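You operate a simulated robot arm through the tools that you are given. There is no shell and no other tool. Be economical: measure what you need, move in short steps, check, and stop when the job is done.

You are at the controls of a simulated two-armed robot. One attempt, no reset.

TASK
Butter the middle of the round tin, holding it steady.
Fine: one hand holds the tin while the other brushes; red brush, butter from the yellow dish; tube base out on the island top first; brush back in the white crock. A coat counts when it lies all over at full strength: go over it till it gets no stronger.

It is judged by the outcome, as a careful person would: the job done as asked, and still so three seconds after it is handed in. It fails if anything else is knocked over, pushed out of place, dropped, spilled or broken.

THE ROBOT
Two 7-joint arms with two-finger parallel grippers on one trunk that stands fixed in place. Base frame: the origin is at the foot of the trunk, x ahead of it, y to its left, z up; the work surface is at about z = 930. Units: mm, rad, N and s.
The left shoulder is at [70, 174, 1340], the right one opposite. With the tool pointing down near the work surface each hand reaches from about 240 to 860 mm from the base axis, measured 20 degrees to its own side. Payload 3.91 kg a hand.
The TCP of each hand is the grasp point between the finger pads, 30 mm short of the fingertips. In the tool frame z runs along the fingers and y along their closing line. The gripper opens to 110 mm. The fingers are 20 mm wide and 10 mm thick; the gripper's body (48 by 112 mm) begins 55 mm behind the TCP.
Orientation is told as [roll, pitch, yaw] about the base's x, y, z axes, in that order, counted from this pose: with the fingers straight down and closing along the base's y, the tool's x points along the base's -x, its y along +y and its z along -z.

THE INTERFACE
- The arms move only by the tool drive_tool. It takes "left_targets", "right_targets" or both (then of equal length, played together; a hand with none holds still); each is a list of rows, each an object of numbers (a shift or turn left out is 0, a gripper value left out holds the last): "dx", "dy", "dz": the shift along the tool's x, y, z in units of 200 mm (1.0 is 200 mm); "wx", "wy", "wz": the turn, a rotation vector about the tool's x, y, z in units of 90 degrees (1.0 is 90 degrees). In form: [{"dx": .., "dy": .., "dz": .., "wx": .., "wy": .., "wz": ..}, ...]. A call has 1 to 12 rows; each row is the pose to reach, as a shift and turn from the pose commanded when the call began, along the tool's axes at that moment. "left_fingers" and "right_fingers" are, for a hand that has rows, the finger opening in mm, from 0 to 110, set as the call begins (left out, the last holds). A call with a number of a shift or a turn outside -1 to 1 is refused whole. Rows are played at 5 a second. More than 50 mm and 0.15 rad between two rows, or a gripper value outside its range, and nothing of the call is played. A pose out of reach is approached as far as the arm can. The call stops where the force on the tool passes 80 N (or 10 N more than at its start, if that is more) or the arm is blocked; 0.2 s more then pass. Each finger travels about 108 mm/s and halts on what it meets, pressing with about 29 N; the grip force reading is that of the motor and also rises with nothing between the fingers. The clock runs only during rows and for 0.2 s after the last one: add rows that repeat a pose to give the fingers time. The reply holds the time, the measured pose of the TCP, the force on the tool along the base axes, the opening and the grip force, in the units named above and with some noise, with the torque about the TCP (base axes, N m) and any sound that the robot's microphone picked up.
- Cameras (640 x 400 px; columns grow to the right, rows downward): "scene" is now at [130.1, -28.5, 1579.7]; the picture's right is [-0.34, -0.94, 0.00], its down [-0.60, 0.22, -0.77] and it looks along [0.72, -0.26, -0.64] (base axes); focal length 274 px, centre (320, 200). "left" rides on the left gripper at [80, -14, -114] in its tool frame; the picture's right is [0.18, 0.98, 0.00], its down [-0.78, 0.14, -0.62] and it looks along [-0.61, 0.11, 0.79] (tool axes); focal length 243 px, centre (320, 200). "right" rides on the right gripper at [80, 14, -114] in its tool frame; the picture's right is [-0.18, 0.98, 0.00], its down [-0.78, -0.14, -0.62] and it looks along [-0.61, -0.11, 0.79] (tool axes); focal length 243 px, centre (320, 200). There is no depth. A picture from a camera that has moved, and an enlarged one, comes with that camera's place and axes in the base frame and with its lens.
- capture(camera): a new picture of that camera. No time passes.
- lift_body(by): slides the trunk up (or, below 0, down) by that many mm; the arms and the scene camera ride with it, the base frame stays. It gives what a move gives, with no picture.
- aim_head(pan, tilt): turns the head with the scene camera to pan (to the left, within 1.501 rad either way) and tilt (down, from -0.506 to 1.204), counted from straight ahead of the robot. It gives what a move gives.
- inspect(camera, box): a new picture of the part [left, top, right, bottom] of that camera's present view, enlarged. No time passes.
- hand_in(): hands the job in; it is judged then, once.

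Go step by step. Nothing tells you positions but the pictures and the camera data: compare them with the known pose of the tool, close in by small moves and look again before you grip or let go. The budget is 120 turns and 94 pictures, counting those below and the enlarged ones. Unless the task says otherwise, let go and move clear before handing in, and close with one line.

The tools are called after "Request:" by a JSON object that holds its "method" and its "body". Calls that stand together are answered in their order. drive_tool: Moves the arms, as the interface text tells. Its arguments: {"type":"object","properties":{"left_targets":{"type":"array"},"left_fingers":{"type":"number"},"right_targets":{"type":"array"},"right_fingers":{"type":"number"}},"required":[]} The other tools are called the same way: lift_body (by) slides the trunk up or down; aim_head (pan, tilt) turns the head that bears the scene camera; capture (camera) takes a picture; inspect (camera, box) takes an enlarged picture of a part of a camera's view; hand_in () hands the job in.

At the start:

```text
time: 0.0
left_position: [645.7, 107.2, 1399.1]
left_tcp_rot: [0.0, -0.001, 0.0]
left_contact_force: [0.8, -0.3, -0.3]
left_torque: [0.02, -0.01, -0.02]
left_grip_width: 109.7
left_grip_force: 0.1
right_position: [405.5, -348.9, 1332.6]
right_tcp_rot: [0.002, -0.001, 0.0]
right_contact_force: [0.1, -0.6, -0.1]
right_torque: [-0.01, -0.02, -0.02]
right_grip_width: 110.0
right_grip_force: 0.1
trunk travel left (down, up): [-775.0, 165.0]
head pan, tilt: [-0.349, 0.691]
```

scene: 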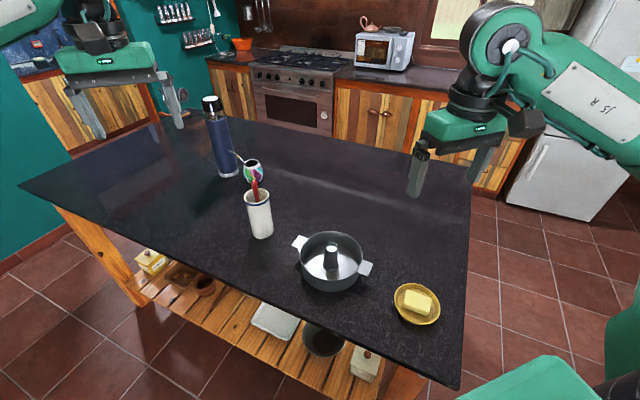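
right: 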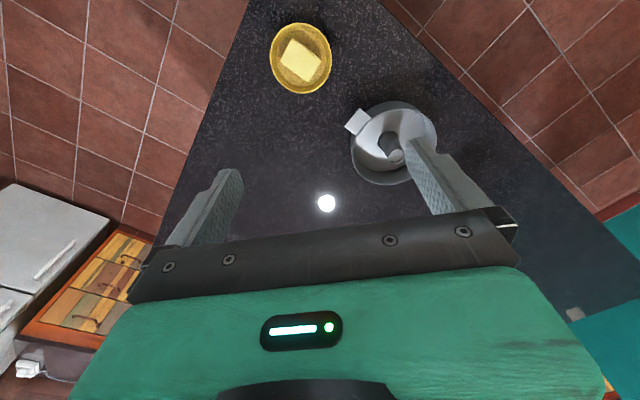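
left: 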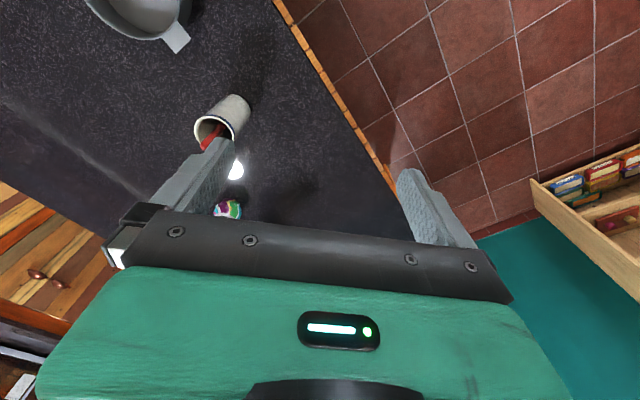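

I see a round tin with a tube insert, a white crock holding the brush, a gourd, a flask and a butter dish. I'll look closer at the main objects first.

Request:
{"method": "inspect", "body": {"camera": "scene", "box": [270, 210, 450, 330]}}

Request:
{"method": "inspect", "body": {"camera": "scene", "box": [190, 140, 310, 250]}}

Request:
{"method": "inspect", "body": {"camera": "right", "box": [240, 10, 460, 200]}}

```text
3.33 times, centred on (360, 270) of scene
camera zoom: at [130.1, -28.5, 1579.7], right [-0.34, -0.94, 0.0], down [-0.6, 0.22, -0.77], along [0.72, -0.26, -0.64], focal length 914 px, centre (187, -33)
```

zoom: 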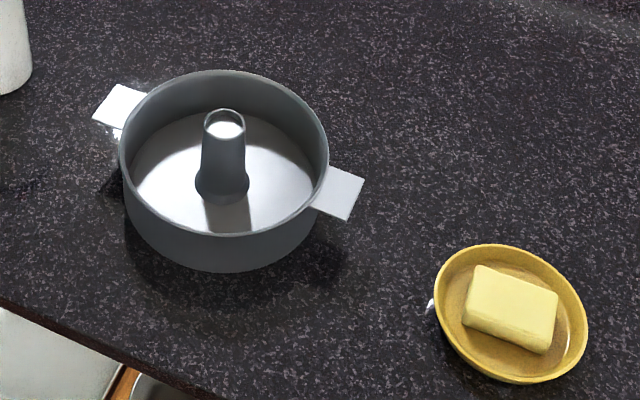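

```text
3.64 times, centred on (250, 195) of scene
camera zoom: at [130.1, -28.5, 1579.7], right [-0.34, -0.94, 0.0], down [-0.6, 0.22, -0.77], along [0.72, -0.26, -0.64], focal length 997 px, centre (574, 218)
```

zoom: 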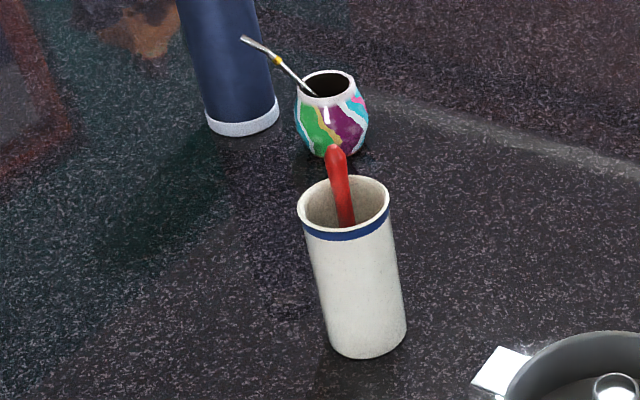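

```text
2.11 times, centred on (350, 105) of right
camera zoom: at [324.5, -334.8, 1446.5], right [0.18, 0.98, 0.0], down [0.78, -0.14, 0.61], along [0.61, -0.11, -0.79], focal length 511 px, centre (257, 400)
```

zoom: 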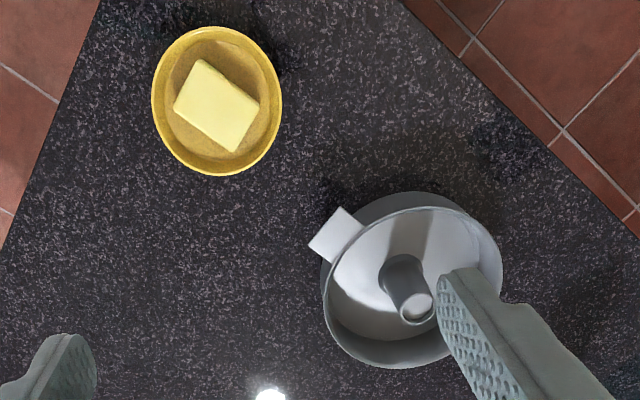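

The tin looks to be centred near (578,-225) with its rim at z≈984. The tube top is at z≈1023, the crock is near (783,-63) and the dish near (389,-382). I'll move the right hand towards the tin to refine these.

Request:
{"method": "drive_tool", "body": {"right_targets": [{"dx": -0.12, "dy": 0.09, "dz": 0.13}, {"dx": -0.24, "dy": 0.18, "dz": 0.26}, {"dx": -0.36, "dy": 0.27, "dz": 0.39}, {"dx": -0.48, "dy": 0.36, "dz": 0.52}, {"dx": -0.6, "dy": 0.45, "dz": 0.65}], "right_fingers": 80}}

Request:
{"method": "capture", "body": {"camera": "right"}}

Request:
{"method": "capture", "body": {"camera": "scene"}}

```text
time: 1.2
left_position: [647.6, 108.4, 1398.0]
left_tcp_rot: [0.0, 0.002, 0.002]
left_contact_force: [-0.3, 0.0, -0.4]
left_torque: [-0.02, 0.03, -0.02]
left_grip_width: 110.1
left_grip_force: 0.1
right_position: [525.8, -260.1, 1203.8]
right_tcp_rot: [-0.001, 0.001, 0.0]
right_contact_force: [0.9, 0.3, -0.4]
right_torque: [0.0, 0.0, -0.02]
right_grip_width: 79.9
right_grip_force: 0.1
trunk travel left (down, up): [-775.0, 165.0]
head pan, tilt: [-0.349, 0.691]
```

```text
87 pictures are left
camera right: at [446.2, -244.7, 1318.0], right [0.18, 0.98, 0.0], down [0.78, -0.14, 0.61], along [0.6, -0.11, -0.79], focal length 243 px, centre (320, 200)
```

right: 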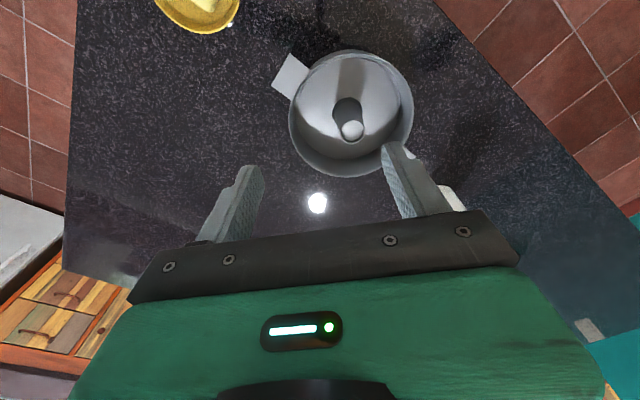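

```text
86 pictures are left
camera scene: at [131.9, -27.7, 1579.5], right [-0.34, -0.94, 0.0], down [-0.6, 0.22, -0.77], along [0.72, -0.26, -0.64], focal length 274 px, centre (320, 200)
```

scene: 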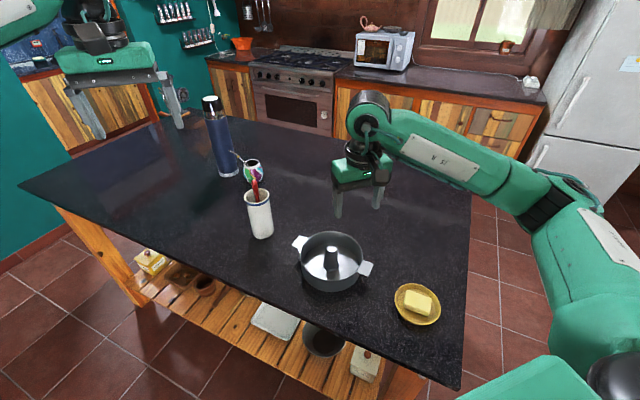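

The tube top comes out at about (577,-225,1010). I'll come in above it and check again.

Request:
{"method": "drive_tool", "body": {"right_targets": [{"dx": -0.09, "dy": 0.06, "dz": 0.16}, {"dx": -0.18, "dy": 0.12, "dz": 0.32}, {"dx": -0.255, "dy": 0.175, "dz": 0.47}, {"dx": -0.255, "dy": 0.175, "dz": 0.47}]}}

Request:
{"method": "capture", "body": {"camera": "right"}}

Request:
{"method": "inspect", "body": {"camera": "scene", "box": [270, 160, 420, 300]}}

```text
time: 2.2
left_position: [645.9, 106.7, 1399.8]
left_tcp_rot: [0.001, -0.002, 0.0]
left_contact_force: [0.6, 0.3, -0.4]
left_torque: [-0.01, 0.0, 0.02]
left_grip_width: 110.1
left_grip_force: 0.1
right_position: [573.8, -225.9, 1108.7]
right_tcp_rot: [0.001, -0.001, 0.0]
right_contact_force: [0.2, 0.6, 0.5]
right_torque: [0.02, 0.01, 0.01]
right_grip_width: 80.0
right_grip_force: 0.0
trunk travel left (down, up): [-775.0, 165.0]
head pan, tilt: [-0.349, 0.691]
```

```text
85 pictures are left
camera right: at [494.5, -211.5, 1222.3], right [0.18, 0.98, 0.0], down [0.78, -0.14, 0.62], along [0.61, -0.11, -0.79], focal length 243 px, centre (320, 200)
```

right: 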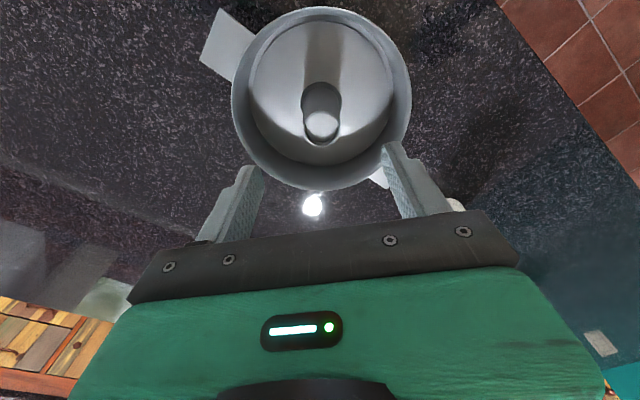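

```text
2.86 times, centred on (345, 230) of scene
camera zoom: at [130.0, -28.5, 1579.7], right [-0.34, -0.94, 0.0], down [-0.6, 0.22, -0.77], along [0.72, -0.26, -0.64], focal length 783 px, centre (249, 114)
```

zoom: 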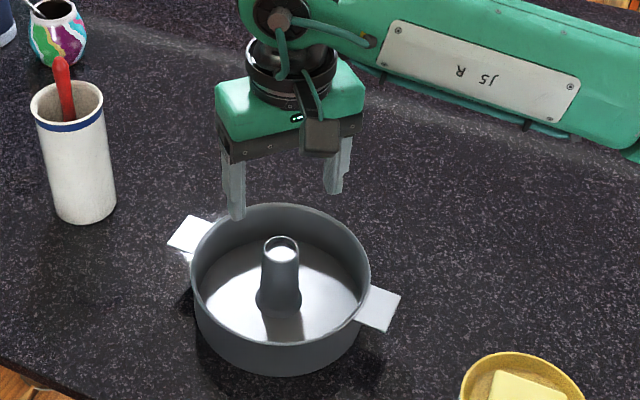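

The hand is right over the tube. I'll descend to about z=1000 and close.

Request:
{"method": "drive_tool", "body": {"right_targets": [{"dz": 0.2}, {"dz": 0.4, "dy": 0.005}, {"dz": 0.54, "dy": 0.005}, {"dz": 0.54, "dy": 0.005}]}}

Request:
{"method": "drive_tool", "body": {"right_targets": [{}, {}, {}, {}], "right_fingers": 20}}

Request:
{"method": "inspect", "body": {"camera": "scene", "box": [270, 160, 420, 300]}}

```text
time: 3.2
left_position: [645.1, 106.3, 1398.5]
left_tcp_rot: [0.001, 0.0, 0.001]
left_contact_force: [-0.8, 0.7, 0.3]
left_torque: [0.02, -0.02, 0.0]
left_grip_width: 110.0
left_grip_force: 0.0
right_position: [574.6, -223.1, 999.4]
right_tcp_rot: [0.001, 0.001, 0.001]
right_contact_force: [-0.1, -0.2, 0.0]
right_torque: [0.0, -0.01, 0.03]
right_grip_width: 80.0
right_grip_force: 0.0
trunk travel left (down, up): [-775.0, 165.0]
head pan, tilt: [-0.349, 0.691]
```

```text
time: 4.2
left_position: [645.4, 106.4, 1399.3]
left_tcp_rot: [0.001, 0.0, -0.002]
left_contact_force: [-0.1, 0.3, -0.6]
left_torque: [0.01, 0.02, 0.01]
left_grip_width: 109.7
left_grip_force: 0.1
right_position: [575.2, -222.2, 1000.0]
right_tcp_rot: [0.004, 0.0, 0.001]
right_contact_force: [-0.3, 0.3, -0.5]
right_torque: [0.0, -0.01, 0.03]
right_grip_width: 36.3
right_grip_force: 28.6
trunk travel left (down, up): [-775.0, 165.0]
head pan, tilt: [-0.349, 0.691]
```

```text
2.86 times, centred on (345, 230) of scene
camera zoom: at [130.3, -28.4, 1579.6], right [-0.34, -0.94, 0.0], down [-0.6, 0.22, -0.77], along [0.72, -0.26, -0.64], focal length 783 px, centre (249, 114)
```

zoom: 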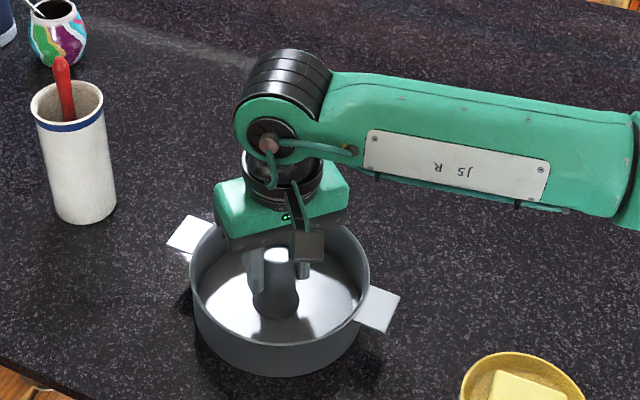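

Gripped at 36 mm. I'll lift gently and see whether the base comes free of the tin.

Request:
{"method": "drive_tool", "body": {"right_targets": [{"dz": -0.03}, {"dz": -0.06}, {"dz": -0.1}, {"dz": -0.14}, {"dz": -0.14}]}}

Request:
{"method": "inspect", "body": {"camera": "scene", "box": [270, 160, 420, 300]}}

```text
time: 5.4
left_position: [645.0, 106.8, 1398.5]
left_tcp_rot: [-0.001, -0.001, 0.0]
left_contact_force: [0.8, -1.6, 0.1]
left_torque: [-0.01, 0.04, 0.0]
left_grip_width: 109.8
left_grip_force: 0.1
right_position: [576.5, -221.7, 1028.2]
right_tcp_rot: [0.001, -0.002, -0.001]
right_contact_force: [-0.5, 0.9, -1.5]
right_torque: [0.01, -0.02, 0.03]
right_grip_width: 36.4
right_grip_force: 28.5
trunk travel left (down, up): [-775.0, 165.0]
head pan, tilt: [-0.349, 0.691]
```

```text
2.86 times, centred on (345, 230) of scene
camera zoom: at [130.3, -28.5, 1579.6], right [-0.34, -0.94, 0.0], down [-0.6, 0.22, -0.77], along [0.72, -0.26, -0.64], focal length 783 px, centre (249, 114)
```

zoom: 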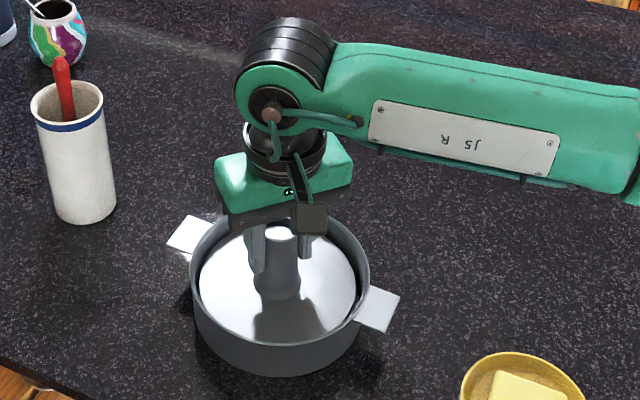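

The base lifts free and the tin stays put. I'll raise it well clear.

Request:
{"method": "drive_tool", "body": {"right_targets": [{"dz": -0.1}, {"dz": -0.2}, {"dz": -0.3}, {"dz": -0.4}, {"dz": -0.5}, {"dz": -0.5}]}}

Request:
{"method": "capture", "body": {"camera": "scene"}}

Request:
{"method": "inspect", "body": {"camera": "scene", "box": [270, 160, 420, 300]}}

```text
time: 6.8
left_position: [645.1, 106.7, 1397.9]
left_tcp_rot: [0.001, 0.001, 0.0]
left_contact_force: [-0.3, 0.4, 0.6]
left_torque: [-0.01, 0.03, -0.01]
left_grip_width: 110.2
left_grip_force: 0.1
right_position: [575.1, -223.5, 1128.5]
right_tcp_rot: [0.002, 0.001, -0.001]
right_contact_force: [0.4, 0.5, -1.0]
right_torque: [0.03, 0.02, 0.01]
right_grip_width: 36.2
right_grip_force: 29.0
trunk travel left (down, up): [-775.0, 165.0]
head pan, tilt: [-0.349, 0.691]
```

```text
81 pictures are left
camera scene: at [130.4, -28.5, 1579.6], right [-0.34, -0.94, 0.0], down [-0.6, 0.22, -0.77], along [0.72, -0.26, -0.64], focal length 274 px, centre (320, 200)
```

scene: 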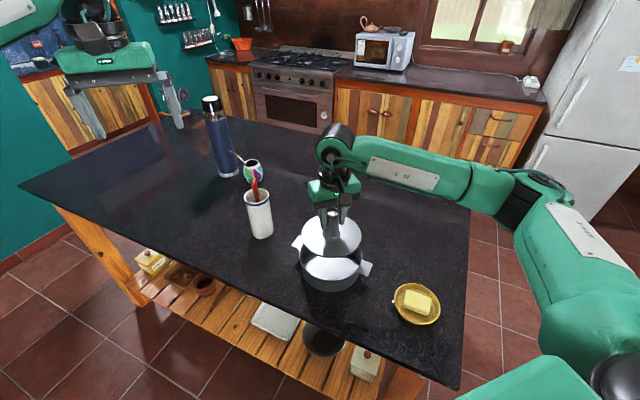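

```text
2.86 times, centred on (345, 230) of scene
camera zoom: at [130.4, -28.5, 1579.6], right [-0.34, -0.94, 0.0], down [-0.6, 0.22, -0.77], along [0.72, -0.26, -0.64], focal length 783 px, centre (249, 114)
```

zoom: 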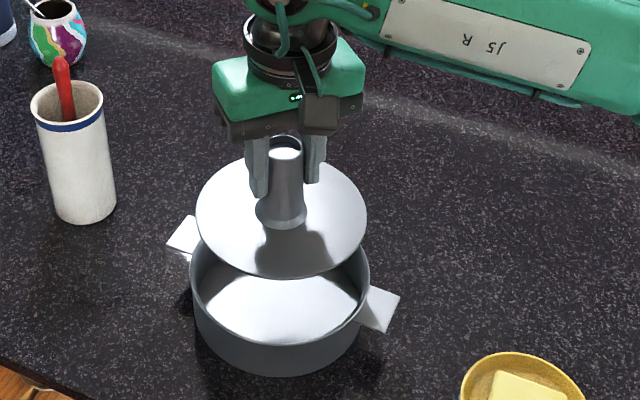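

The tin has its own floor underneath. I'll carry the base to open counter near (690,-418).

Request:
{"method": "drive_tool", "body": {"right_targets": [{"dx": -0.115, "dy": -0.195}, {"dx": -0.23, "dy": -0.39}, {"dx": -0.345, "dy": -0.585}, {"dx": -0.46, "dy": -0.78}, {"dx": -0.575, "dy": -0.975}, {"dx": -0.575, "dy": -0.975}]}}

Request:
{"method": "drive_tool", "body": {"right_targets": [{"dz": 0.12}, {"dz": 0.24}, {"dz": 0.36}, {"dz": 0.48}, {"dz": 0.55}, {"dz": 0.55}]}}

Request:
{"method": "capture", "body": {"camera": "scene"}}

```text
time: 8.2
left_position: [645.6, 108.1, 1400.1]
left_tcp_rot: [0.001, 0.001, -0.001]
left_contact_force: [0.6, 0.7, -0.1]
left_torque: [-0.01, 0.01, 0.03]
left_grip_width: 110.0
left_grip_force: 0.1
right_position: [692.5, -416.4, 1128.0]
right_tcp_rot: [-0.001, 0.001, 0.0]
right_contact_force: [-0.3, -0.3, -0.3]
right_torque: [-0.01, -0.01, 0.03]
right_grip_width: 36.4
right_grip_force: 28.5
trunk travel left (down, up): [-775.0, 165.0]
head pan, tilt: [-0.349, 0.691]
```

```text
time: 9.6
left_position: [645.8, 107.1, 1397.8]
left_tcp_rot: [0.0, 0.0, 0.001]
left_contact_force: [0.1, 0.1, -0.9]
left_torque: [-0.01, 0.0, 0.04]
left_grip_width: 110.0
left_grip_force: 0.0
right_position: [694.1, -418.5, 1016.4]
right_tcp_rot: [0.002, 0.001, 0.0]
right_contact_force: [-0.3, 0.3, -1.2]
right_torque: [0.04, -0.04, 0.0]
right_grip_width: 36.4
right_grip_force: 29.2
trunk travel left (down, up): [-775.0, 165.0]
head pan, tilt: [-0.349, 0.691]
```

```text
79 pictures are left
camera scene: at [130.2, -28.5, 1579.7], right [-0.34, -0.94, 0.0], down [-0.6, 0.22, -0.77], along [0.72, -0.26, -0.64], focal length 274 px, centre (320, 200)
```

scene: 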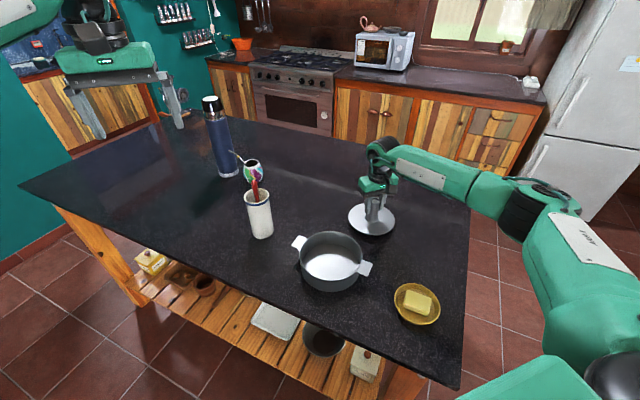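

Request:
{"method": "drive_tool", "body": {"right_targets": [{"dz": 0.03}, {"dz": 0.06}, {"dz": 0.075}, {"dz": 0.085}, {"dz": 0.085}]}}

Request:
{"method": "inspect", "body": {"camera": "scene", "box": [320, 130, 440, 250]}}

```text
time: 10.8
left_position: [646.1, 107.8, 1398.6]
left_tcp_rot: [0.0, 0.0, 0.0]
left_contact_force: [0.0, -0.3, 0.4]
left_torque: [-0.01, -0.03, -0.01]
left_grip_width: 110.2
left_grip_force: 0.1
right_position: [689.2, -417.5, 1000.7]
right_tcp_rot: [0.0, 0.0, -0.001]
right_contact_force: [0.0, -0.9, -0.7]
right_torque: [0.0, 0.02, 0.0]
right_grip_width: 36.2
right_grip_force: 28.8
trunk travel left (down, up): [-775.0, 165.0]
head pan, tilt: [-0.349, 0.691]
```

```text
3.33 times, centred on (380, 190) of scene
camera zoom: at [130.3, -28.5, 1579.6], right [-0.34, -0.94, 0.0], down [-0.6, 0.22, -0.77], along [0.72, -0.26, -0.64], focal length 914 px, centre (120, 233)
```

zoom: 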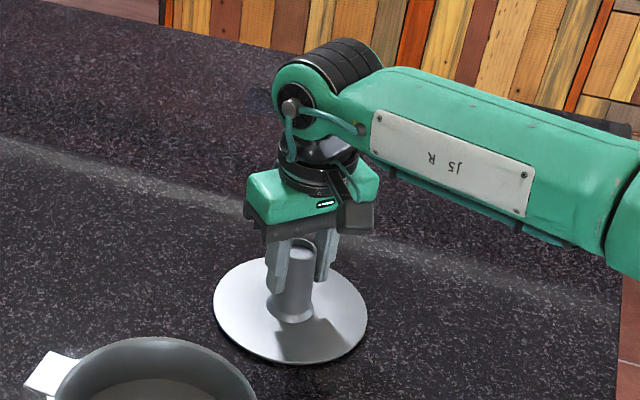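

Request:
{"method": "drive_tool", "body": {"right_targets": [{"dz": 0.007}, {"dz": 0.014}, {"dz": 0.021}, {"dz": 0.021}]}}

```text
time: 11.8
left_position: [645.3, 106.6, 1397.9]
left_tcp_rot: [0.0, 0.0, 0.0]
left_contact_force: [0.4, 0.7, 0.1]
left_torque: [0.03, -0.01, 0.01]
left_grip_width: 110.2
left_grip_force: 0.0
right_position: [690.6, -418.7, 997.3]
right_tcp_rot: [0.002, -0.001, 0.0]
right_contact_force: [0.5, -0.1, -2.1]
right_torque: [-0.01, 0.01, -0.01]
right_grip_width: 35.9
right_grip_force: 28.8
trunk travel left (down, up): [-775.0, 165.0]
head pan, tilt: [-0.349, 0.691]
```

Request:
{"method": "drive_tool", "body": {"right_targets": [{"dz": 0.006}, {"dz": 0.012}, {"dz": 0.012}]}}

Request:
{"method": "inspect", "body": {"camera": "scene", "box": [340, 180, 410, 250]}}

```text
time: 12.6
left_position: [645.1, 107.5, 1400.3]
left_tcp_rot: [0.001, 0.001, 0.0]
left_contact_force: [0.2, 0.0, 0.4]
left_torque: [0.03, 0.0, 0.04]
left_grip_width: 110.1
left_grip_force: 0.0
right_position: [689.8, -418.1, 995.6]
right_tcp_rot: [0.003, -0.002, 0.001]
right_contact_force: [2.1, -1.4, 9.6]
right_torque: [-0.03, 0.41, 0.06]
right_grip_width: 36.2
right_grip_force: 28.3
trunk travel left (down, up): [-775.0, 165.0]
head pan, tilt: [-0.349, 0.691]
```

```text
5.71 times, centred on (375, 215) of scene
camera zoom: at [129.3, -28.0, 1579.9], right [-0.34, -0.94, 0.0], down [-0.6, 0.22, -0.77], along [0.72, -0.26, -0.64], focal length 1567 px, centre (6, 114)
```

zoom: 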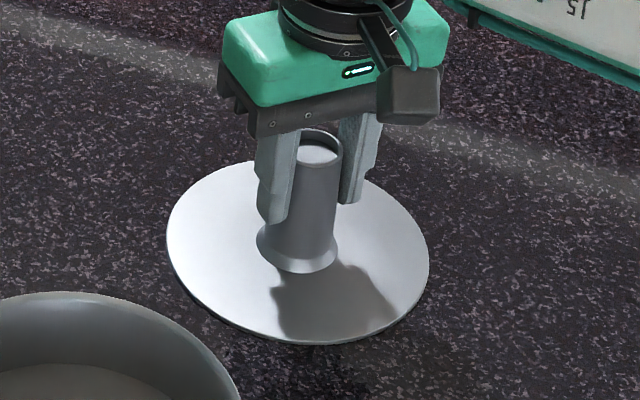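

It has landed, reading 9.6 N. I'll release it and rise.

Request:
{"method": "drive_tool", "body": {"right_targets": [{}, {}, {"dz": -0.1}, {"dz": -0.2}, {"dz": -0.4}, {"dz": -0.6}, {"dz": -0.8}, {"dz": -1.0}], "right_fingers": 75}}

Request:
{"method": "drive_tool", "body": {"right_targets": [{"dy": 0.22, "dz": -0.05}, {"dy": 0.44, "dz": -0.1}, {"dy": 0.66, "dz": -0.15}, {"dy": 0.88, "dz": -0.2}, {"dy": 1.0, "dz": -0.25}, {"dy": 1.0, "dz": -0.25}]}}

Request:
{"method": "capture", "body": {"camera": "right"}}

Request:
{"method": "capture", "body": {"camera": "scene"}}

```text
time: 14.4
left_position: [645.1, 107.7, 1398.9]
left_tcp_rot: [0.0, 0.002, 0.0]
left_contact_force: [1.1, -0.2, 0.3]
left_torque: [-0.05, -0.02, 0.03]
left_grip_width: 109.9
left_grip_force: 0.1
right_position: [689.3, -419.6, 1195.2]
right_tcp_rot: [-0.002, -0.001, 0.001]
right_contact_force: [0.5, 0.0, -0.1]
right_torque: [0.02, -0.05, 0.01]
right_grip_width: 75.0
right_grip_force: 0.1
trunk travel left (down, up): [-775.0, 165.0]
head pan, tilt: [-0.349, 0.691]
```

```text
time: 15.8
left_position: [644.5, 106.7, 1399.2]
left_tcp_rot: [-0.001, 0.0, -0.001]
left_contact_force: [-1.2, -0.8, -0.7]
left_torque: [0.02, 0.02, 0.01]
left_grip_width: 110.2
left_grip_force: 0.1
right_position: [690.1, -217.5, 1244.6]
right_tcp_rot: [0.001, -0.001, -0.002]
right_contact_force: [0.1, 1.0, 0.4]
right_torque: [-0.01, 0.02, 0.02]
right_grip_width: 75.0
right_grip_force: 0.1
trunk travel left (down, up): [-775.0, 165.0]
head pan, tilt: [-0.349, 0.691]
```

```text
76 pictures are left
camera right: at [609.5, -204.1, 1359.8], right [0.18, 0.98, 0.0], down [0.78, -0.14, 0.61], along [0.6, -0.11, -0.79], focal length 243 px, centre (320, 200)
```

right: 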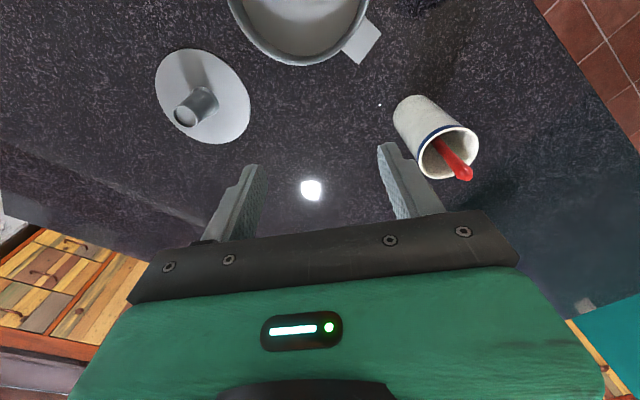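

```text
75 pictures are left
camera scene: at [130.1, -29.5, 1579.6], right [-0.34, -0.94, 0.0], down [-0.6, 0.22, -0.77], along [0.72, -0.26, -0.64], focal length 274 px, centre (320, 200)
```

scene: 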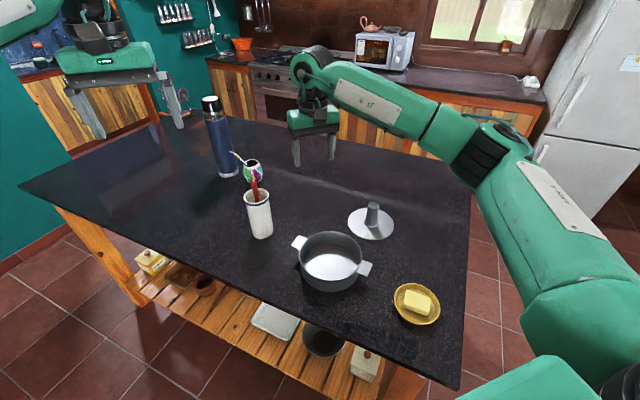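

The handle tip triangulates to (788,-68,1119) and the crock rim centre to (787,-66,1068). I'll hover above it with a 40° yaw, which will keep the right hand clear of the holding hand later.

Request:
{"method": "drive_tool", "body": {"right_targets": [{"dx": -0.1, "dy": 0.15, "dz": 0.02, "wz": -0.089}, {"dx": -0.2, "dy": 0.3, "dz": 0.04, "wz": -0.178}, {"dx": -0.3, "dy": 0.45, "dz": 0.06, "wz": -0.267}, {"dx": -0.4, "dy": 0.6, "dz": 0.08, "wz": -0.356}, {"dx": -0.49, "dy": 0.75, "dz": 0.1, "wz": -0.444}, {"dx": -0.49, "dy": 0.75, "dz": 0.1, "wz": -0.444}], "right_fingers": 60}}

Request:
{"method": "capture", "body": {"camera": "right"}}

Request:
{"method": "inspect", "body": {"camera": "scene", "box": [190, 90, 330, 250]}}

```text
time: 17.2
left_position: [645.0, 107.1, 1398.3]
left_tcp_rot: [0.001, -0.001, 0.0]
left_contact_force: [0.3, 0.0, -0.1]
left_torque: [0.04, -0.01, 0.0]
left_grip_width: 110.0
left_grip_force: 0.0
right_position: [764.5, -109.6, 1230.8]
right_tcp_rot: [0.001, 0.0, 0.514]
right_contact_force: [0.2, -0.3, -0.6]
right_torque: [-0.02, 0.0, 0.03]
right_grip_width: 60.2
right_grip_force: 0.2
right hand out of reach, approached as far as the arm can: row 4, 5, 6
trunk travel left (down, up): [-775.0, 165.0]
head pan, tilt: [-0.349, 0.691]
```

```text
74 pictures are left
camera right: at [687.0, -135.7, 1344.0], right [-0.33, 0.94, 0.0], down [0.74, 0.26, 0.62], along [0.58, 0.2, -0.79], focal length 243 px, centre (320, 200)
```

right: 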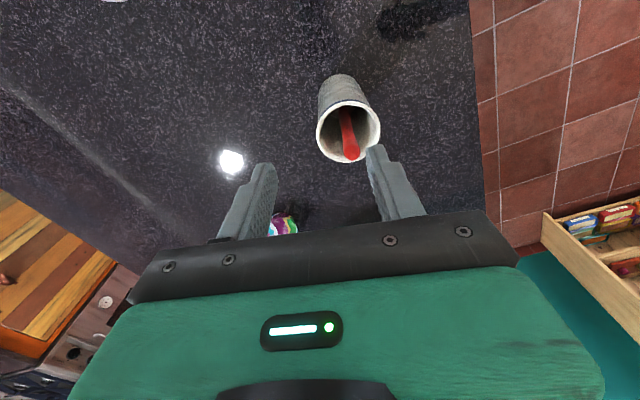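

```text
2.50 times, centred on (260, 170) of scene
camera zoom: at [130.3, -27.9, 1579.7], right [-0.34, -0.94, 0.0], down [-0.6, 0.22, -0.77], along [0.72, -0.26, -0.64], focal length 686 px, centre (470, 275)
```

zoom: 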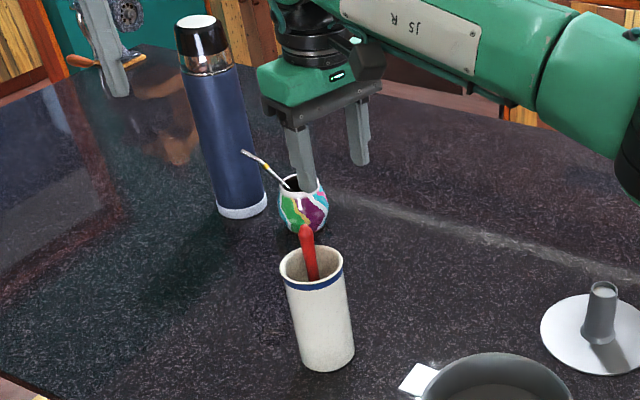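

This pose is near the edge of reach because the wrist is above the shoulder. I'll raise the trunk 120 mm.

Request:
{"method": "lift_body", "body": {"by": 120}}

Request:
{"method": "drive_tool", "body": {"right_targets": [{"dz": 0.05}]}}

```text
time: 18.7
left_position: [646.1, 106.9, 1519.5]
left_tcp_rot: [0.0, 0.001, 0.0]
left_contact_force: [-0.9, -0.6, 0.1]
left_torque: [0.05, 0.0, -0.01]
left_grip_width: 109.9
left_grip_force: 0.1
right_position: [764.4, -109.1, 1349.1]
right_tcp_rot: [0.002, 0.0, 0.51]
right_contact_force: [0.6, -0.3, -0.8]
right_torque: [-0.01, 0.02, -0.02]
right_grip_width: 60.0
right_grip_force: 0.0
trunk travel left (down, up): [-895.0, 45.0]
head pan, tilt: [-0.349, 0.691]
```

```text
time: 19.1
left_position: [644.6, 106.8, 1518.9]
left_tcp_rot: [-0.001, -0.001, 0.0]
left_contact_force: [0.2, 0.2, 0.3]
left_torque: [0.02, 0.0, -0.01]
left_grip_width: 110.1
left_grip_force: 0.0
right_position: [764.1, -110.1, 1338.5]
right_tcp_rot: [0.001, -0.001, 0.512]
right_contact_force: [0.7, -0.5, 0.1]
right_torque: [0.01, -0.01, 0.0]
right_grip_width: 59.8
right_grip_force: 0.0
trunk travel left (down, up): [-895.0, 45.0]
head pan, tilt: [-0.349, 0.691]
```

Request:
{"method": "drive_tool", "body": {"right_targets": [{"dz": 0.24}, {"dz": 0.48}, {"dz": 0.7, "wz": -0.06}, {"dz": 0.78, "dx": -0.1, "dy": 0.065, "wz": -0.118}, {"dz": 0.8, "dx": -0.193, "dy": 0.13, "wz": -0.118}, {"dz": 0.8, "dx": -0.193, "dy": 0.13, "wz": -0.118}]}}

Request:
{"method": "capture", "body": {"camera": "right"}}

Request:
{"method": "capture", "body": {"camera": "scene"}}

```text
time: 20.5
left_position: [644.7, 108.4, 1519.3]
left_tcp_rot: [0.0, 0.0, 0.0]
left_contact_force: [-0.7, 0.1, 0.3]
left_torque: [-0.03, -0.01, -0.01]
left_grip_width: 110.0
left_grip_force: 0.2
right_position: [718.2, -88.8, 1159.5]
right_tcp_rot: [0.0, -0.001, 0.696]
right_contact_force: [0.3, 0.9, 0.4]
right_torque: [0.01, -0.02, 0.04]
right_grip_width: 60.0
right_grip_force: 0.1
right hand out of reach, approached as far as the arm can: row 3, 4, 5, 6
trunk travel left (down, up): [-895.0, 45.0]
head pan, tilt: [-0.349, 0.691]
```

```text
72 pictures are left
camera right: at [646.6, -129.5, 1272.6], right [-0.49, 0.87, 0.0], down [0.68, 0.39, 0.62], along [0.54, 0.3, -0.79], focal length 243 px, centre (320, 200)
```

right: 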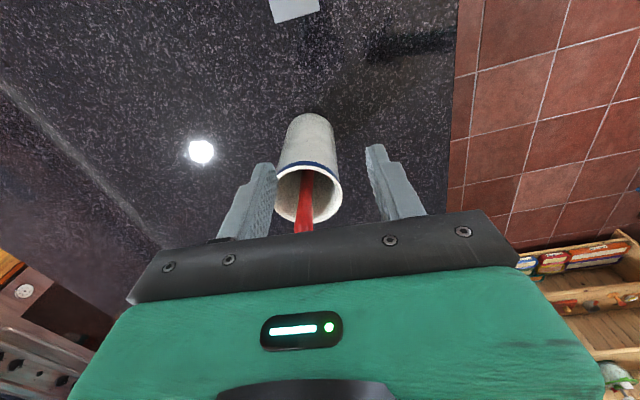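

```text
71 pictures are left
camera scene: at [129.9, -27.5, 1699.7], right [-0.34, -0.94, 0.0], down [-0.6, 0.22, -0.77], along [0.72, -0.26, -0.64], focal length 274 px, centre (320, 200)
```

scene: 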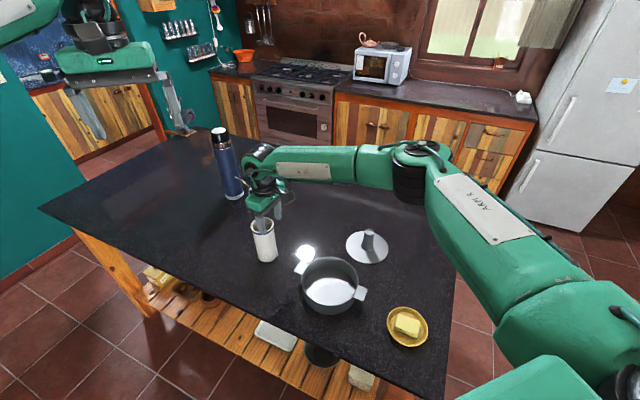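

Reach is limited here, and I suspect the yaw. I'll back up a little, bring yaw to 0 and try again.

Request:
{"method": "drive_tool", "body": {"right_targets": [{"dz": -0.15}, {"dz": -0.25, "wz": 0.08}, {"dz": -0.25, "wz": 0.17}, {"dz": -0.25, "wz": 0.26}, {"dz": -0.25, "wz": 0.35}, {"dz": -0.25, "wz": 0.443}, {"dz": -0.25, "wz": 0.443}]}}

Request:
{"method": "drive_tool", "body": {"right_targets": [{"dx": -0.11, "dy": 0.035}, {"dx": -0.22, "dy": 0.07}, {"dx": -0.33, "dy": 0.1}, {"dx": -0.33, "dy": 0.1}]}}

```text
time: 22.1
left_position: [645.3, 107.9, 1519.5]
left_tcp_rot: [-0.001, 0.0, 0.0]
left_contact_force: [0.5, 0.6, 0.3]
left_torque: [-0.01, -0.01, -0.04]
left_grip_width: 110.1
left_grip_force: 0.1
right_position: [717.3, -89.2, 1206.4]
right_tcp_rot: [0.004, -0.001, 0.0]
right_contact_force: [0.0, 0.2, 0.3]
right_torque: [-0.04, 0.0, -0.01]
right_grip_width: 60.1
right_grip_force: 0.0
trunk travel left (down, up): [-895.0, 45.0]
head pan, tilt: [-0.349, 0.691]
```

```text
time: 23.1
left_position: [645.3, 107.7, 1519.1]
left_tcp_rot: [0.001, 0.0, -0.001]
left_contact_force: [0.2, 0.3, 0.7]
left_torque: [-0.01, -0.01, 0.01]
left_grip_width: 110.4
left_grip_force: 0.1
right_position: [782.8, -70.3, 1206.1]
right_tcp_rot: [0.001, 0.0, 0.001]
right_contact_force: [0.3, 0.8, -1.2]
right_torque: [-0.01, 0.01, 0.01]
right_grip_width: 60.1
right_grip_force: 0.0
trunk travel left (down, up): [-895.0, 45.0]
head pan, tilt: [-0.349, 0.691]
```

Yaw 0 reaches. Now I'll check alignment over the handle.

Request:
{"method": "capture", "body": {"camera": "right"}}

Request:
{"method": "inspect", "body": {"camera": "scene", "box": [210, 140, 330, 270]}}

```text
70 pictures are left
camera right: at [702.1, -55.9, 1320.3], right [0.18, 0.98, 0.0], down [0.78, -0.14, 0.62], along [0.61, -0.11, -0.79], focal length 243 px, centre (320, 200)
```

right: 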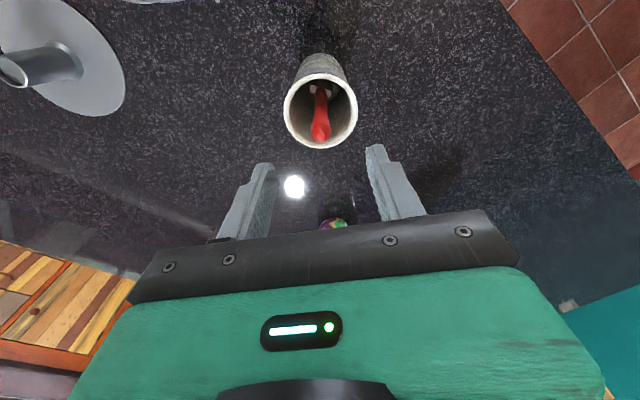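

```text
3.08 times, centred on (270, 205) of scene
camera zoom: at [130.0, -28.8, 1699.7], right [-0.34, -0.94, 0.0], down [-0.6, 0.22, -0.77], along [0.72, -0.26, -0.64], focal length 844 px, centre (474, 185)
```

zoom: 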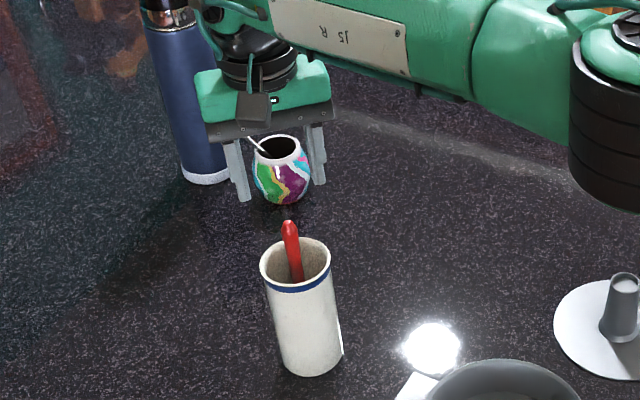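

Request:
{"method": "inspect", "body": {"camera": "right", "box": [270, 40, 370, 160]}}

```text
3.33 times, centred on (320, 100) of right
camera zoom: at [702.1, -55.9, 1320.3], right [0.18, 0.98, 0.0], down [0.78, -0.14, 0.62], along [0.61, -0.11, -0.79], focal length 809 px, centre (320, 533)
```

zoom: 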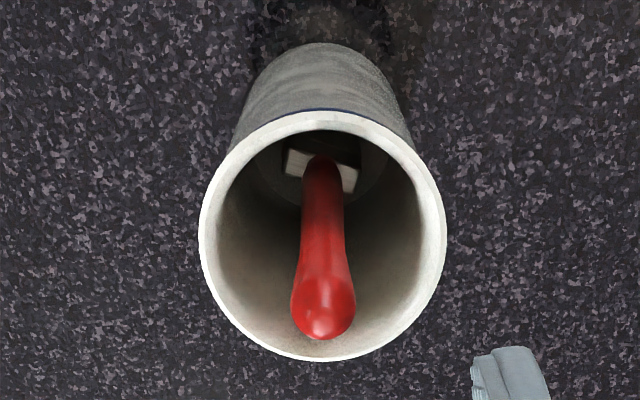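

The brush stands almost upright, head down. I'll lower to TCP z≈1109, keeping the fingertips just above the rim, and look.

Request:
{"method": "drive_tool", "body": {"right_targets": [{"dx": -0.025, "dz": 0.2}, {"dx": -0.025, "dz": 0.4}, {"dx": -0.025, "dz": 0.485}, {"dx": -0.025, "dz": 0.485}], "right_fingers": 50}}

Request:
{"method": "capture", "body": {"camera": "right"}}

Request:
{"method": "inspect", "body": {"camera": "scene", "box": [210, 140, 330, 270]}}

```text
time: 24.1
left_position: [643.4, 108.3, 1519.3]
left_tcp_rot: [0.0, -0.003, 0.0]
left_contact_force: [0.6, 0.0, -0.1]
left_torque: [0.01, 0.01, -0.01]
left_grip_width: 110.2
left_grip_force: 0.0
right_position: [787.9, -69.8, 1109.6]
right_tcp_rot: [0.0, 0.001, 0.002]
right_contact_force: [-1.7, -0.6, 4.4]
right_torque: [-0.2, 0.08, -0.02]
right_grip_width: 50.6
right_grip_force: 0.7
trunk travel left (down, up): [-895.0, 45.0]
head pan, tilt: [-0.349, 0.691]
```

```text
67 pictures are left
camera right: at [707.5, -55.7, 1224.2], right [0.18, 0.98, 0.0], down [0.78, -0.14, 0.62], along [0.61, -0.11, -0.79], focal length 243 px, centre (320, 200)
```

right: 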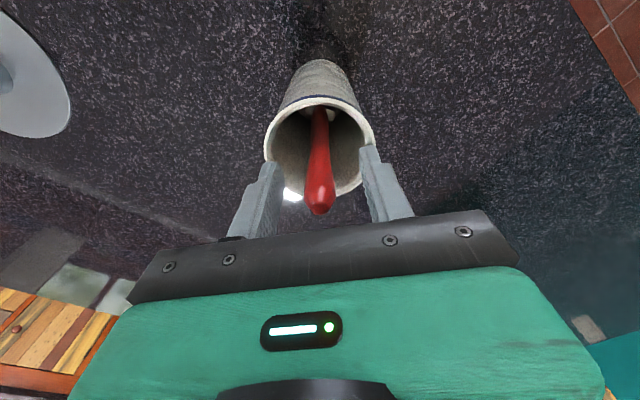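

```text
3.08 times, centred on (270, 205) of scene
camera zoom: at [129.0, -28.2, 1699.9], right [-0.34, -0.94, 0.0], down [-0.6, 0.22, -0.77], along [0.72, -0.26, -0.64], focal length 844 px, centre (474, 185)
```

zoom: 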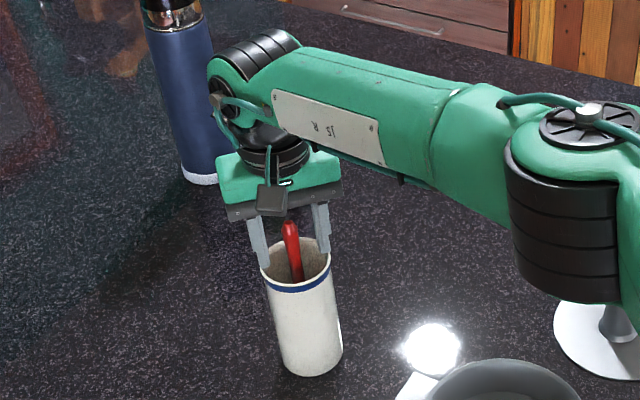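

I feel a slight touch on the rim. I'll raise 4 mm and then close.

Request:
{"method": "drive_tool", "body": {"right_targets": [{"dz": -0.02}, {"dz": -0.02}]}}

Request:
{"method": "drive_tool", "body": {"right_targets": [{}, {}, {}], "right_fingers": 5}}

Request:
{"method": "capture", "body": {"camera": "right"}}

```text
time: 24.7
left_position: [644.5, 108.2, 1518.9]
left_tcp_rot: [0.0, 0.0, 0.0]
left_contact_force: [0.9, -0.6, -0.4]
left_torque: [0.0, 0.01, 0.01]
left_grip_width: 110.1
left_grip_force: 0.0
right_position: [787.4, -69.2, 1113.0]
right_tcp_rot: [0.001, 0.001, 0.002]
right_contact_force: [0.3, 0.1, 0.1]
right_torque: [0.0, 0.03, -0.01]
right_grip_width: 50.2
right_grip_force: 0.0
trunk travel left (down, up): [-895.0, 45.0]
head pan, tilt: [-0.349, 0.691]
```

```text
time: 25.5
left_position: [645.5, 106.9, 1518.6]
left_tcp_rot: [0.0, 0.0, -0.001]
left_contact_force: [0.1, 0.6, -0.1]
left_torque: [-0.01, 0.02, -0.01]
left_grip_width: 110.1
left_grip_force: 0.0
right_position: [788.8, -70.5, 1112.5]
right_tcp_rot: [0.001, 0.001, 0.001]
right_contact_force: [-0.1, -0.5, 0.7]
right_torque: [-0.01, -0.02, -0.02]
right_grip_width: 13.8
right_grip_force: 29.6
trunk travel left (down, up): [-895.0, 45.0]
head pan, tilt: [-0.349, 0.691]
```

```text
65 pictures are left
camera right: at [708.6, -55.8, 1227.2], right [0.18, 0.98, 0.0], down [0.78, -0.14, 0.61], along [0.61, -0.11, -0.79], focal length 243 px, centre (320, 200)
```

right: 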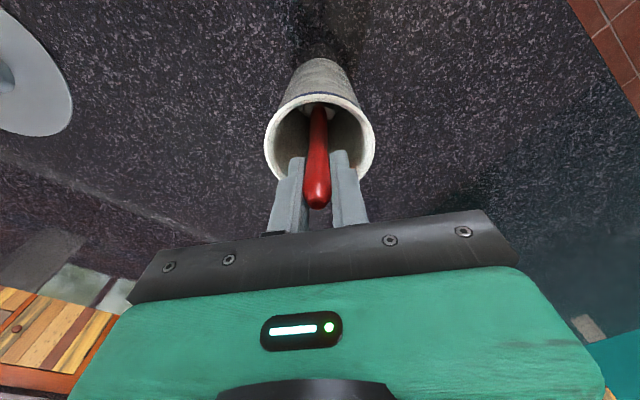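

The handle is gripped at 14 mm. I'll lift straight out.

Request:
{"method": "drive_tool", "body": {"right_targets": [{"dz": -0.1}, {"dz": -0.2}, {"dz": -0.3}, {"dz": -0.4}, {"dz": -0.5}, {"dz": -0.6}, {"dz": -0.7}, {"dz": -0.8}, {"dz": -0.8}]}}

Request:
{"method": "inspect", "body": {"camera": "scene", "box": [190, 100, 350, 270]}}

```text
time: 27.5
left_position: [645.4, 107.4, 1518.7]
left_tcp_rot: [0.0, -0.001, -0.001]
left_contact_force: [-0.4, 0.5, 0.9]
left_torque: [0.01, 0.0, -0.06]
left_grip_width: 110.3
left_grip_force: 0.1
right_position: [787.5, -70.3, 1273.0]
right_tcp_rot: [0.002, 0.0, 0.002]
right_contact_force: [0.7, 0.2, -0.1]
right_torque: [-0.01, 0.0, 0.02]
right_grip_width: 13.7
right_grip_force: 28.7
trunk travel left (down, up): [-895.0, 45.0]
head pan, tilt: [-0.349, 0.691]
```

```text
2.35 times, centred on (270, 185) of scene
camera zoom: at [130.5, -28.2, 1699.6], right [-0.34, -0.94, 0.0], down [-0.6, 0.22, -0.77], along [0.72, -0.26, -0.64], focal length 645 px, centre (438, 235)
```

zoom: 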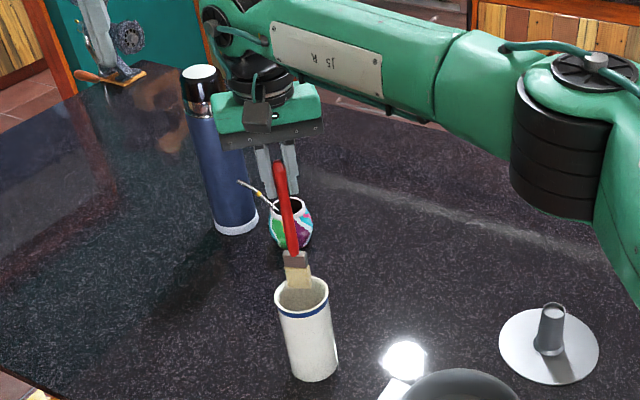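

The brush head is just at the rim. I'll raise another 35 mm, then move back off the crock.

Request:
{"method": "drive_tool", "body": {"right_targets": [{"dz": -0.1}, {"dz": -0.175}, {"dz": -0.175}]}}

Request:
{"method": "capture", "body": {"camera": "scene"}}

Request:
{"method": "capture", "body": {"camera": "right"}}

```text
time: 28.3
left_position: [646.5, 106.8, 1518.9]
left_tcp_rot: [-0.001, -0.003, -0.001]
left_contact_force: [0.3, 1.6, -0.1]
left_torque: [-0.03, 0.01, 0.03]
left_grip_width: 110.1
left_grip_force: 0.1
right_position: [788.3, -69.7, 1308.2]
right_tcp_rot: [0.002, 0.002, 0.002]
right_contact_force: [-0.2, 0.8, -0.5]
right_torque: [0.0, -0.04, 0.01]
right_grip_width: 13.8
right_grip_force: 29.1
trunk travel left (down, up): [-895.0, 45.0]
head pan, tilt: [-0.349, 0.691]
```

```text
63 pictures are left
camera scene: at [130.9, -28.5, 1699.6], right [-0.34, -0.94, 0.0], down [-0.6, 0.22, -0.77], along [0.72, -0.26, -0.64], focal length 274 px, centre (320, 200)
```

scene: 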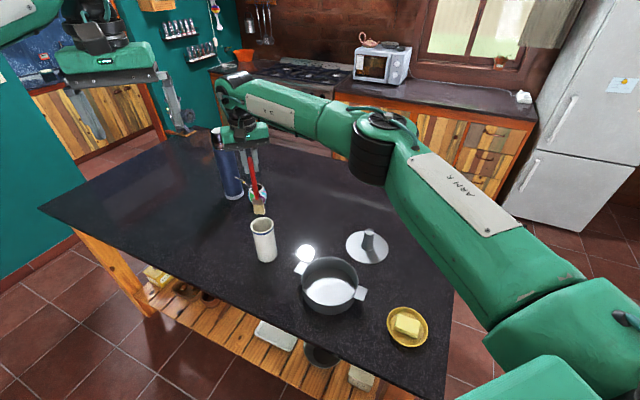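

```text
62 pictures are left
camera right: at [708.1, -55.7, 1422.5], right [0.18, 0.98, 0.0], down [0.78, -0.14, 0.61], along [0.6, -0.11, -0.79], focal length 243 px, centre (320, 200)
```

right: 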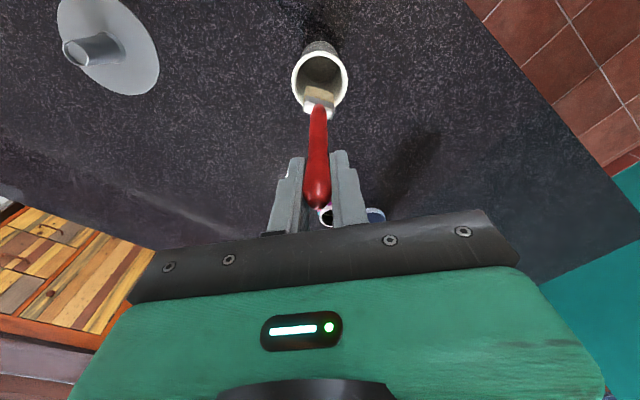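

The brush is free, with its tip about (-14,+2,-174) from the TCP. I'll move it towards the butter dish while staying high.

Request:
{"method": "drive_tool", "body": {"right_targets": [{"dx": 0.16, "dy": -0.13}, {"dx": 0.32, "dy": -0.26}, {"dx": 0.48, "dy": -0.39}, {"dx": 0.64, "dy": -0.52}, {"dx": 0.8, "dy": -0.65}, {"dx": 0.96, "dy": -0.78}, {"dx": 0.96, "dy": -0.78}]}}

Request:
{"method": "drive_tool", "body": {"right_targets": [{"dx": 0.16, "dy": -0.13}, {"dx": 0.32, "dy": -0.26}, {"dx": 0.48, "dy": -0.39}, {"dx": 0.64, "dy": -0.52}, {"dx": 0.8, "dy": -0.65}, {"dx": 0.96, "dy": -0.78}, {"dx": 0.96, "dy": -0.78}]}}

Request:
{"method": "lift_body", "body": {"by": -110}}

Request:
{"method": "capture", "body": {"camera": "scene"}}

Request:
{"method": "capture", "body": {"camera": "right"}}

```text
time: 29.9
left_position: [646.2, 107.9, 1518.0]
left_tcp_rot: [0.0, 0.001, 0.0]
left_contact_force: [0.0, -0.2, 0.0]
left_torque: [-0.01, -0.01, 0.0]
left_grip_width: 110.0
left_grip_force: 0.0
right_position: [597.5, -224.4, 1304.7]
right_tcp_rot: [0.0, -0.001, 0.001]
right_contact_force: [0.8, 0.2, 0.2]
right_torque: [-0.03, 0.0, -0.02]
right_grip_width: 13.6
right_grip_force: 28.8
trunk travel left (down, up): [-895.0, 45.0]
head pan, tilt: [-0.349, 0.691]
```

```text
time: 31.5
left_position: [645.8, 107.5, 1518.3]
left_tcp_rot: [0.0, 0.002, 0.002]
left_contact_force: [-0.3, 0.1, 0.8]
left_torque: [-0.03, -0.01, 0.02]
left_grip_width: 109.9
left_grip_force: 0.1
right_position: [403.9, -380.8, 1309.0]
right_tcp_rot: [0.003, -0.001, 0.002]
right_contact_force: [0.0, 0.1, -1.2]
right_torque: [0.0, 0.0, 0.03]
right_grip_width: 14.0
right_grip_force: 29.3
trunk travel left (down, up): [-895.0, 45.0]
head pan, tilt: [-0.349, 0.691]
```

```text
time: 32.9
left_position: [644.8, 106.7, 1409.5]
left_tcp_rot: [-0.001, -0.001, 0.001]
left_contact_force: [0.2, -0.3, -0.9]
left_torque: [0.01, -0.02, -0.03]
left_grip_width: 110.0
left_grip_force: 0.0
right_position: [403.4, -380.3, 1197.3]
right_tcp_rot: [0.002, 0.0, 0.002]
right_contact_force: [0.6, -0.2, -0.1]
right_torque: [-0.02, -0.03, 0.0]
right_grip_width: 13.5
right_grip_force: 29.5
trunk travel left (down, up): [-785.0, 155.0]
head pan, tilt: [-0.349, 0.691]
```

```text
61 pictures are left
camera scene: at [129.9, -28.4, 1589.7], right [-0.34, -0.94, 0.0], down [-0.6, 0.22, -0.77], along [0.72, -0.26, -0.64], focal length 274 px, centre (320, 200)
```

scene: 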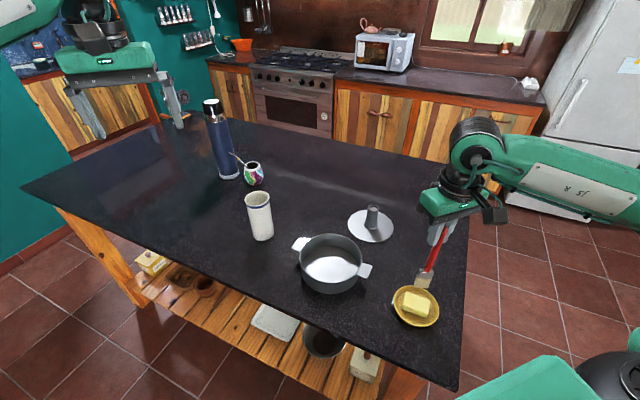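

```text
60 pictures are left
camera right: at [322.9, -366.9, 1311.9], right [0.18, 0.98, 0.0], down [0.78, -0.14, 0.62], along [0.61, -0.11, -0.79], focal length 243 px, centre (320, 200)
```

right: 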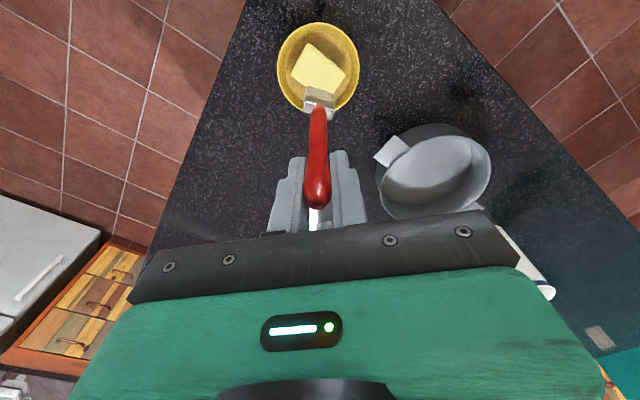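

Next I'll set the left hand for holding. I plan to straddle the tin's left tab, ideally with the camera side outward (yaw -140°), so I'll test whether the left wrist can turn that way.

Request:
{"method": "drive_tool", "body": {"left_targets": [{"wz": 0.09, "dy": -0.05, "dz": 0.08}, {"wz": 0.18, "dy": -0.1, "dz": 0.16}, {"wz": 0.27, "dy": -0.15, "dz": 0.24}, {"wz": 0.36, "dy": -0.2, "dz": 0.32}, {"wz": 0.45, "dy": -0.25, "dz": 0.4}, {"wz": 0.54, "dy": -0.3, "dz": 0.5}, {"wz": 0.63, "dy": -0.35, "dz": 0.6}, {"wz": 0.72, "dy": -0.4, "dz": 0.7}, {"wz": 0.81, "dy": -0.45, "dz": 0.7}, {"wz": 0.9, "dy": -0.5, "dz": 0.7}, {"wz": 0.99, "dy": -0.5, "dz": 0.7}], "left_fingers": 70}}

```text
time: 35.3
left_position: [496.2, 49.2, 1331.8]
left_tcp_rot: [-0.001, -0.021, -1.353]
left_contact_force: [0.3, 0.9, 0.7]
left_torque: [-0.04, 0.04, -0.01]
left_grip_width: 69.8
left_grip_force: 0.2
left hand out of reach, approached as far as the arm can: row 7, 8, 9, 10, 11
right_position: [402.5, -378.9, 1197.8]
right_tcp_rot: [0.0, -0.001, 0.003]
right_contact_force: [-0.3, 0.0, 0.1]
right_torque: [-0.03, 0.02, 0.01]
right_grip_width: 13.9
right_grip_force: 29.4
trunk travel left (down, up): [-785.0, 155.0]
head pan, tilt: [-0.349, 0.691]
```

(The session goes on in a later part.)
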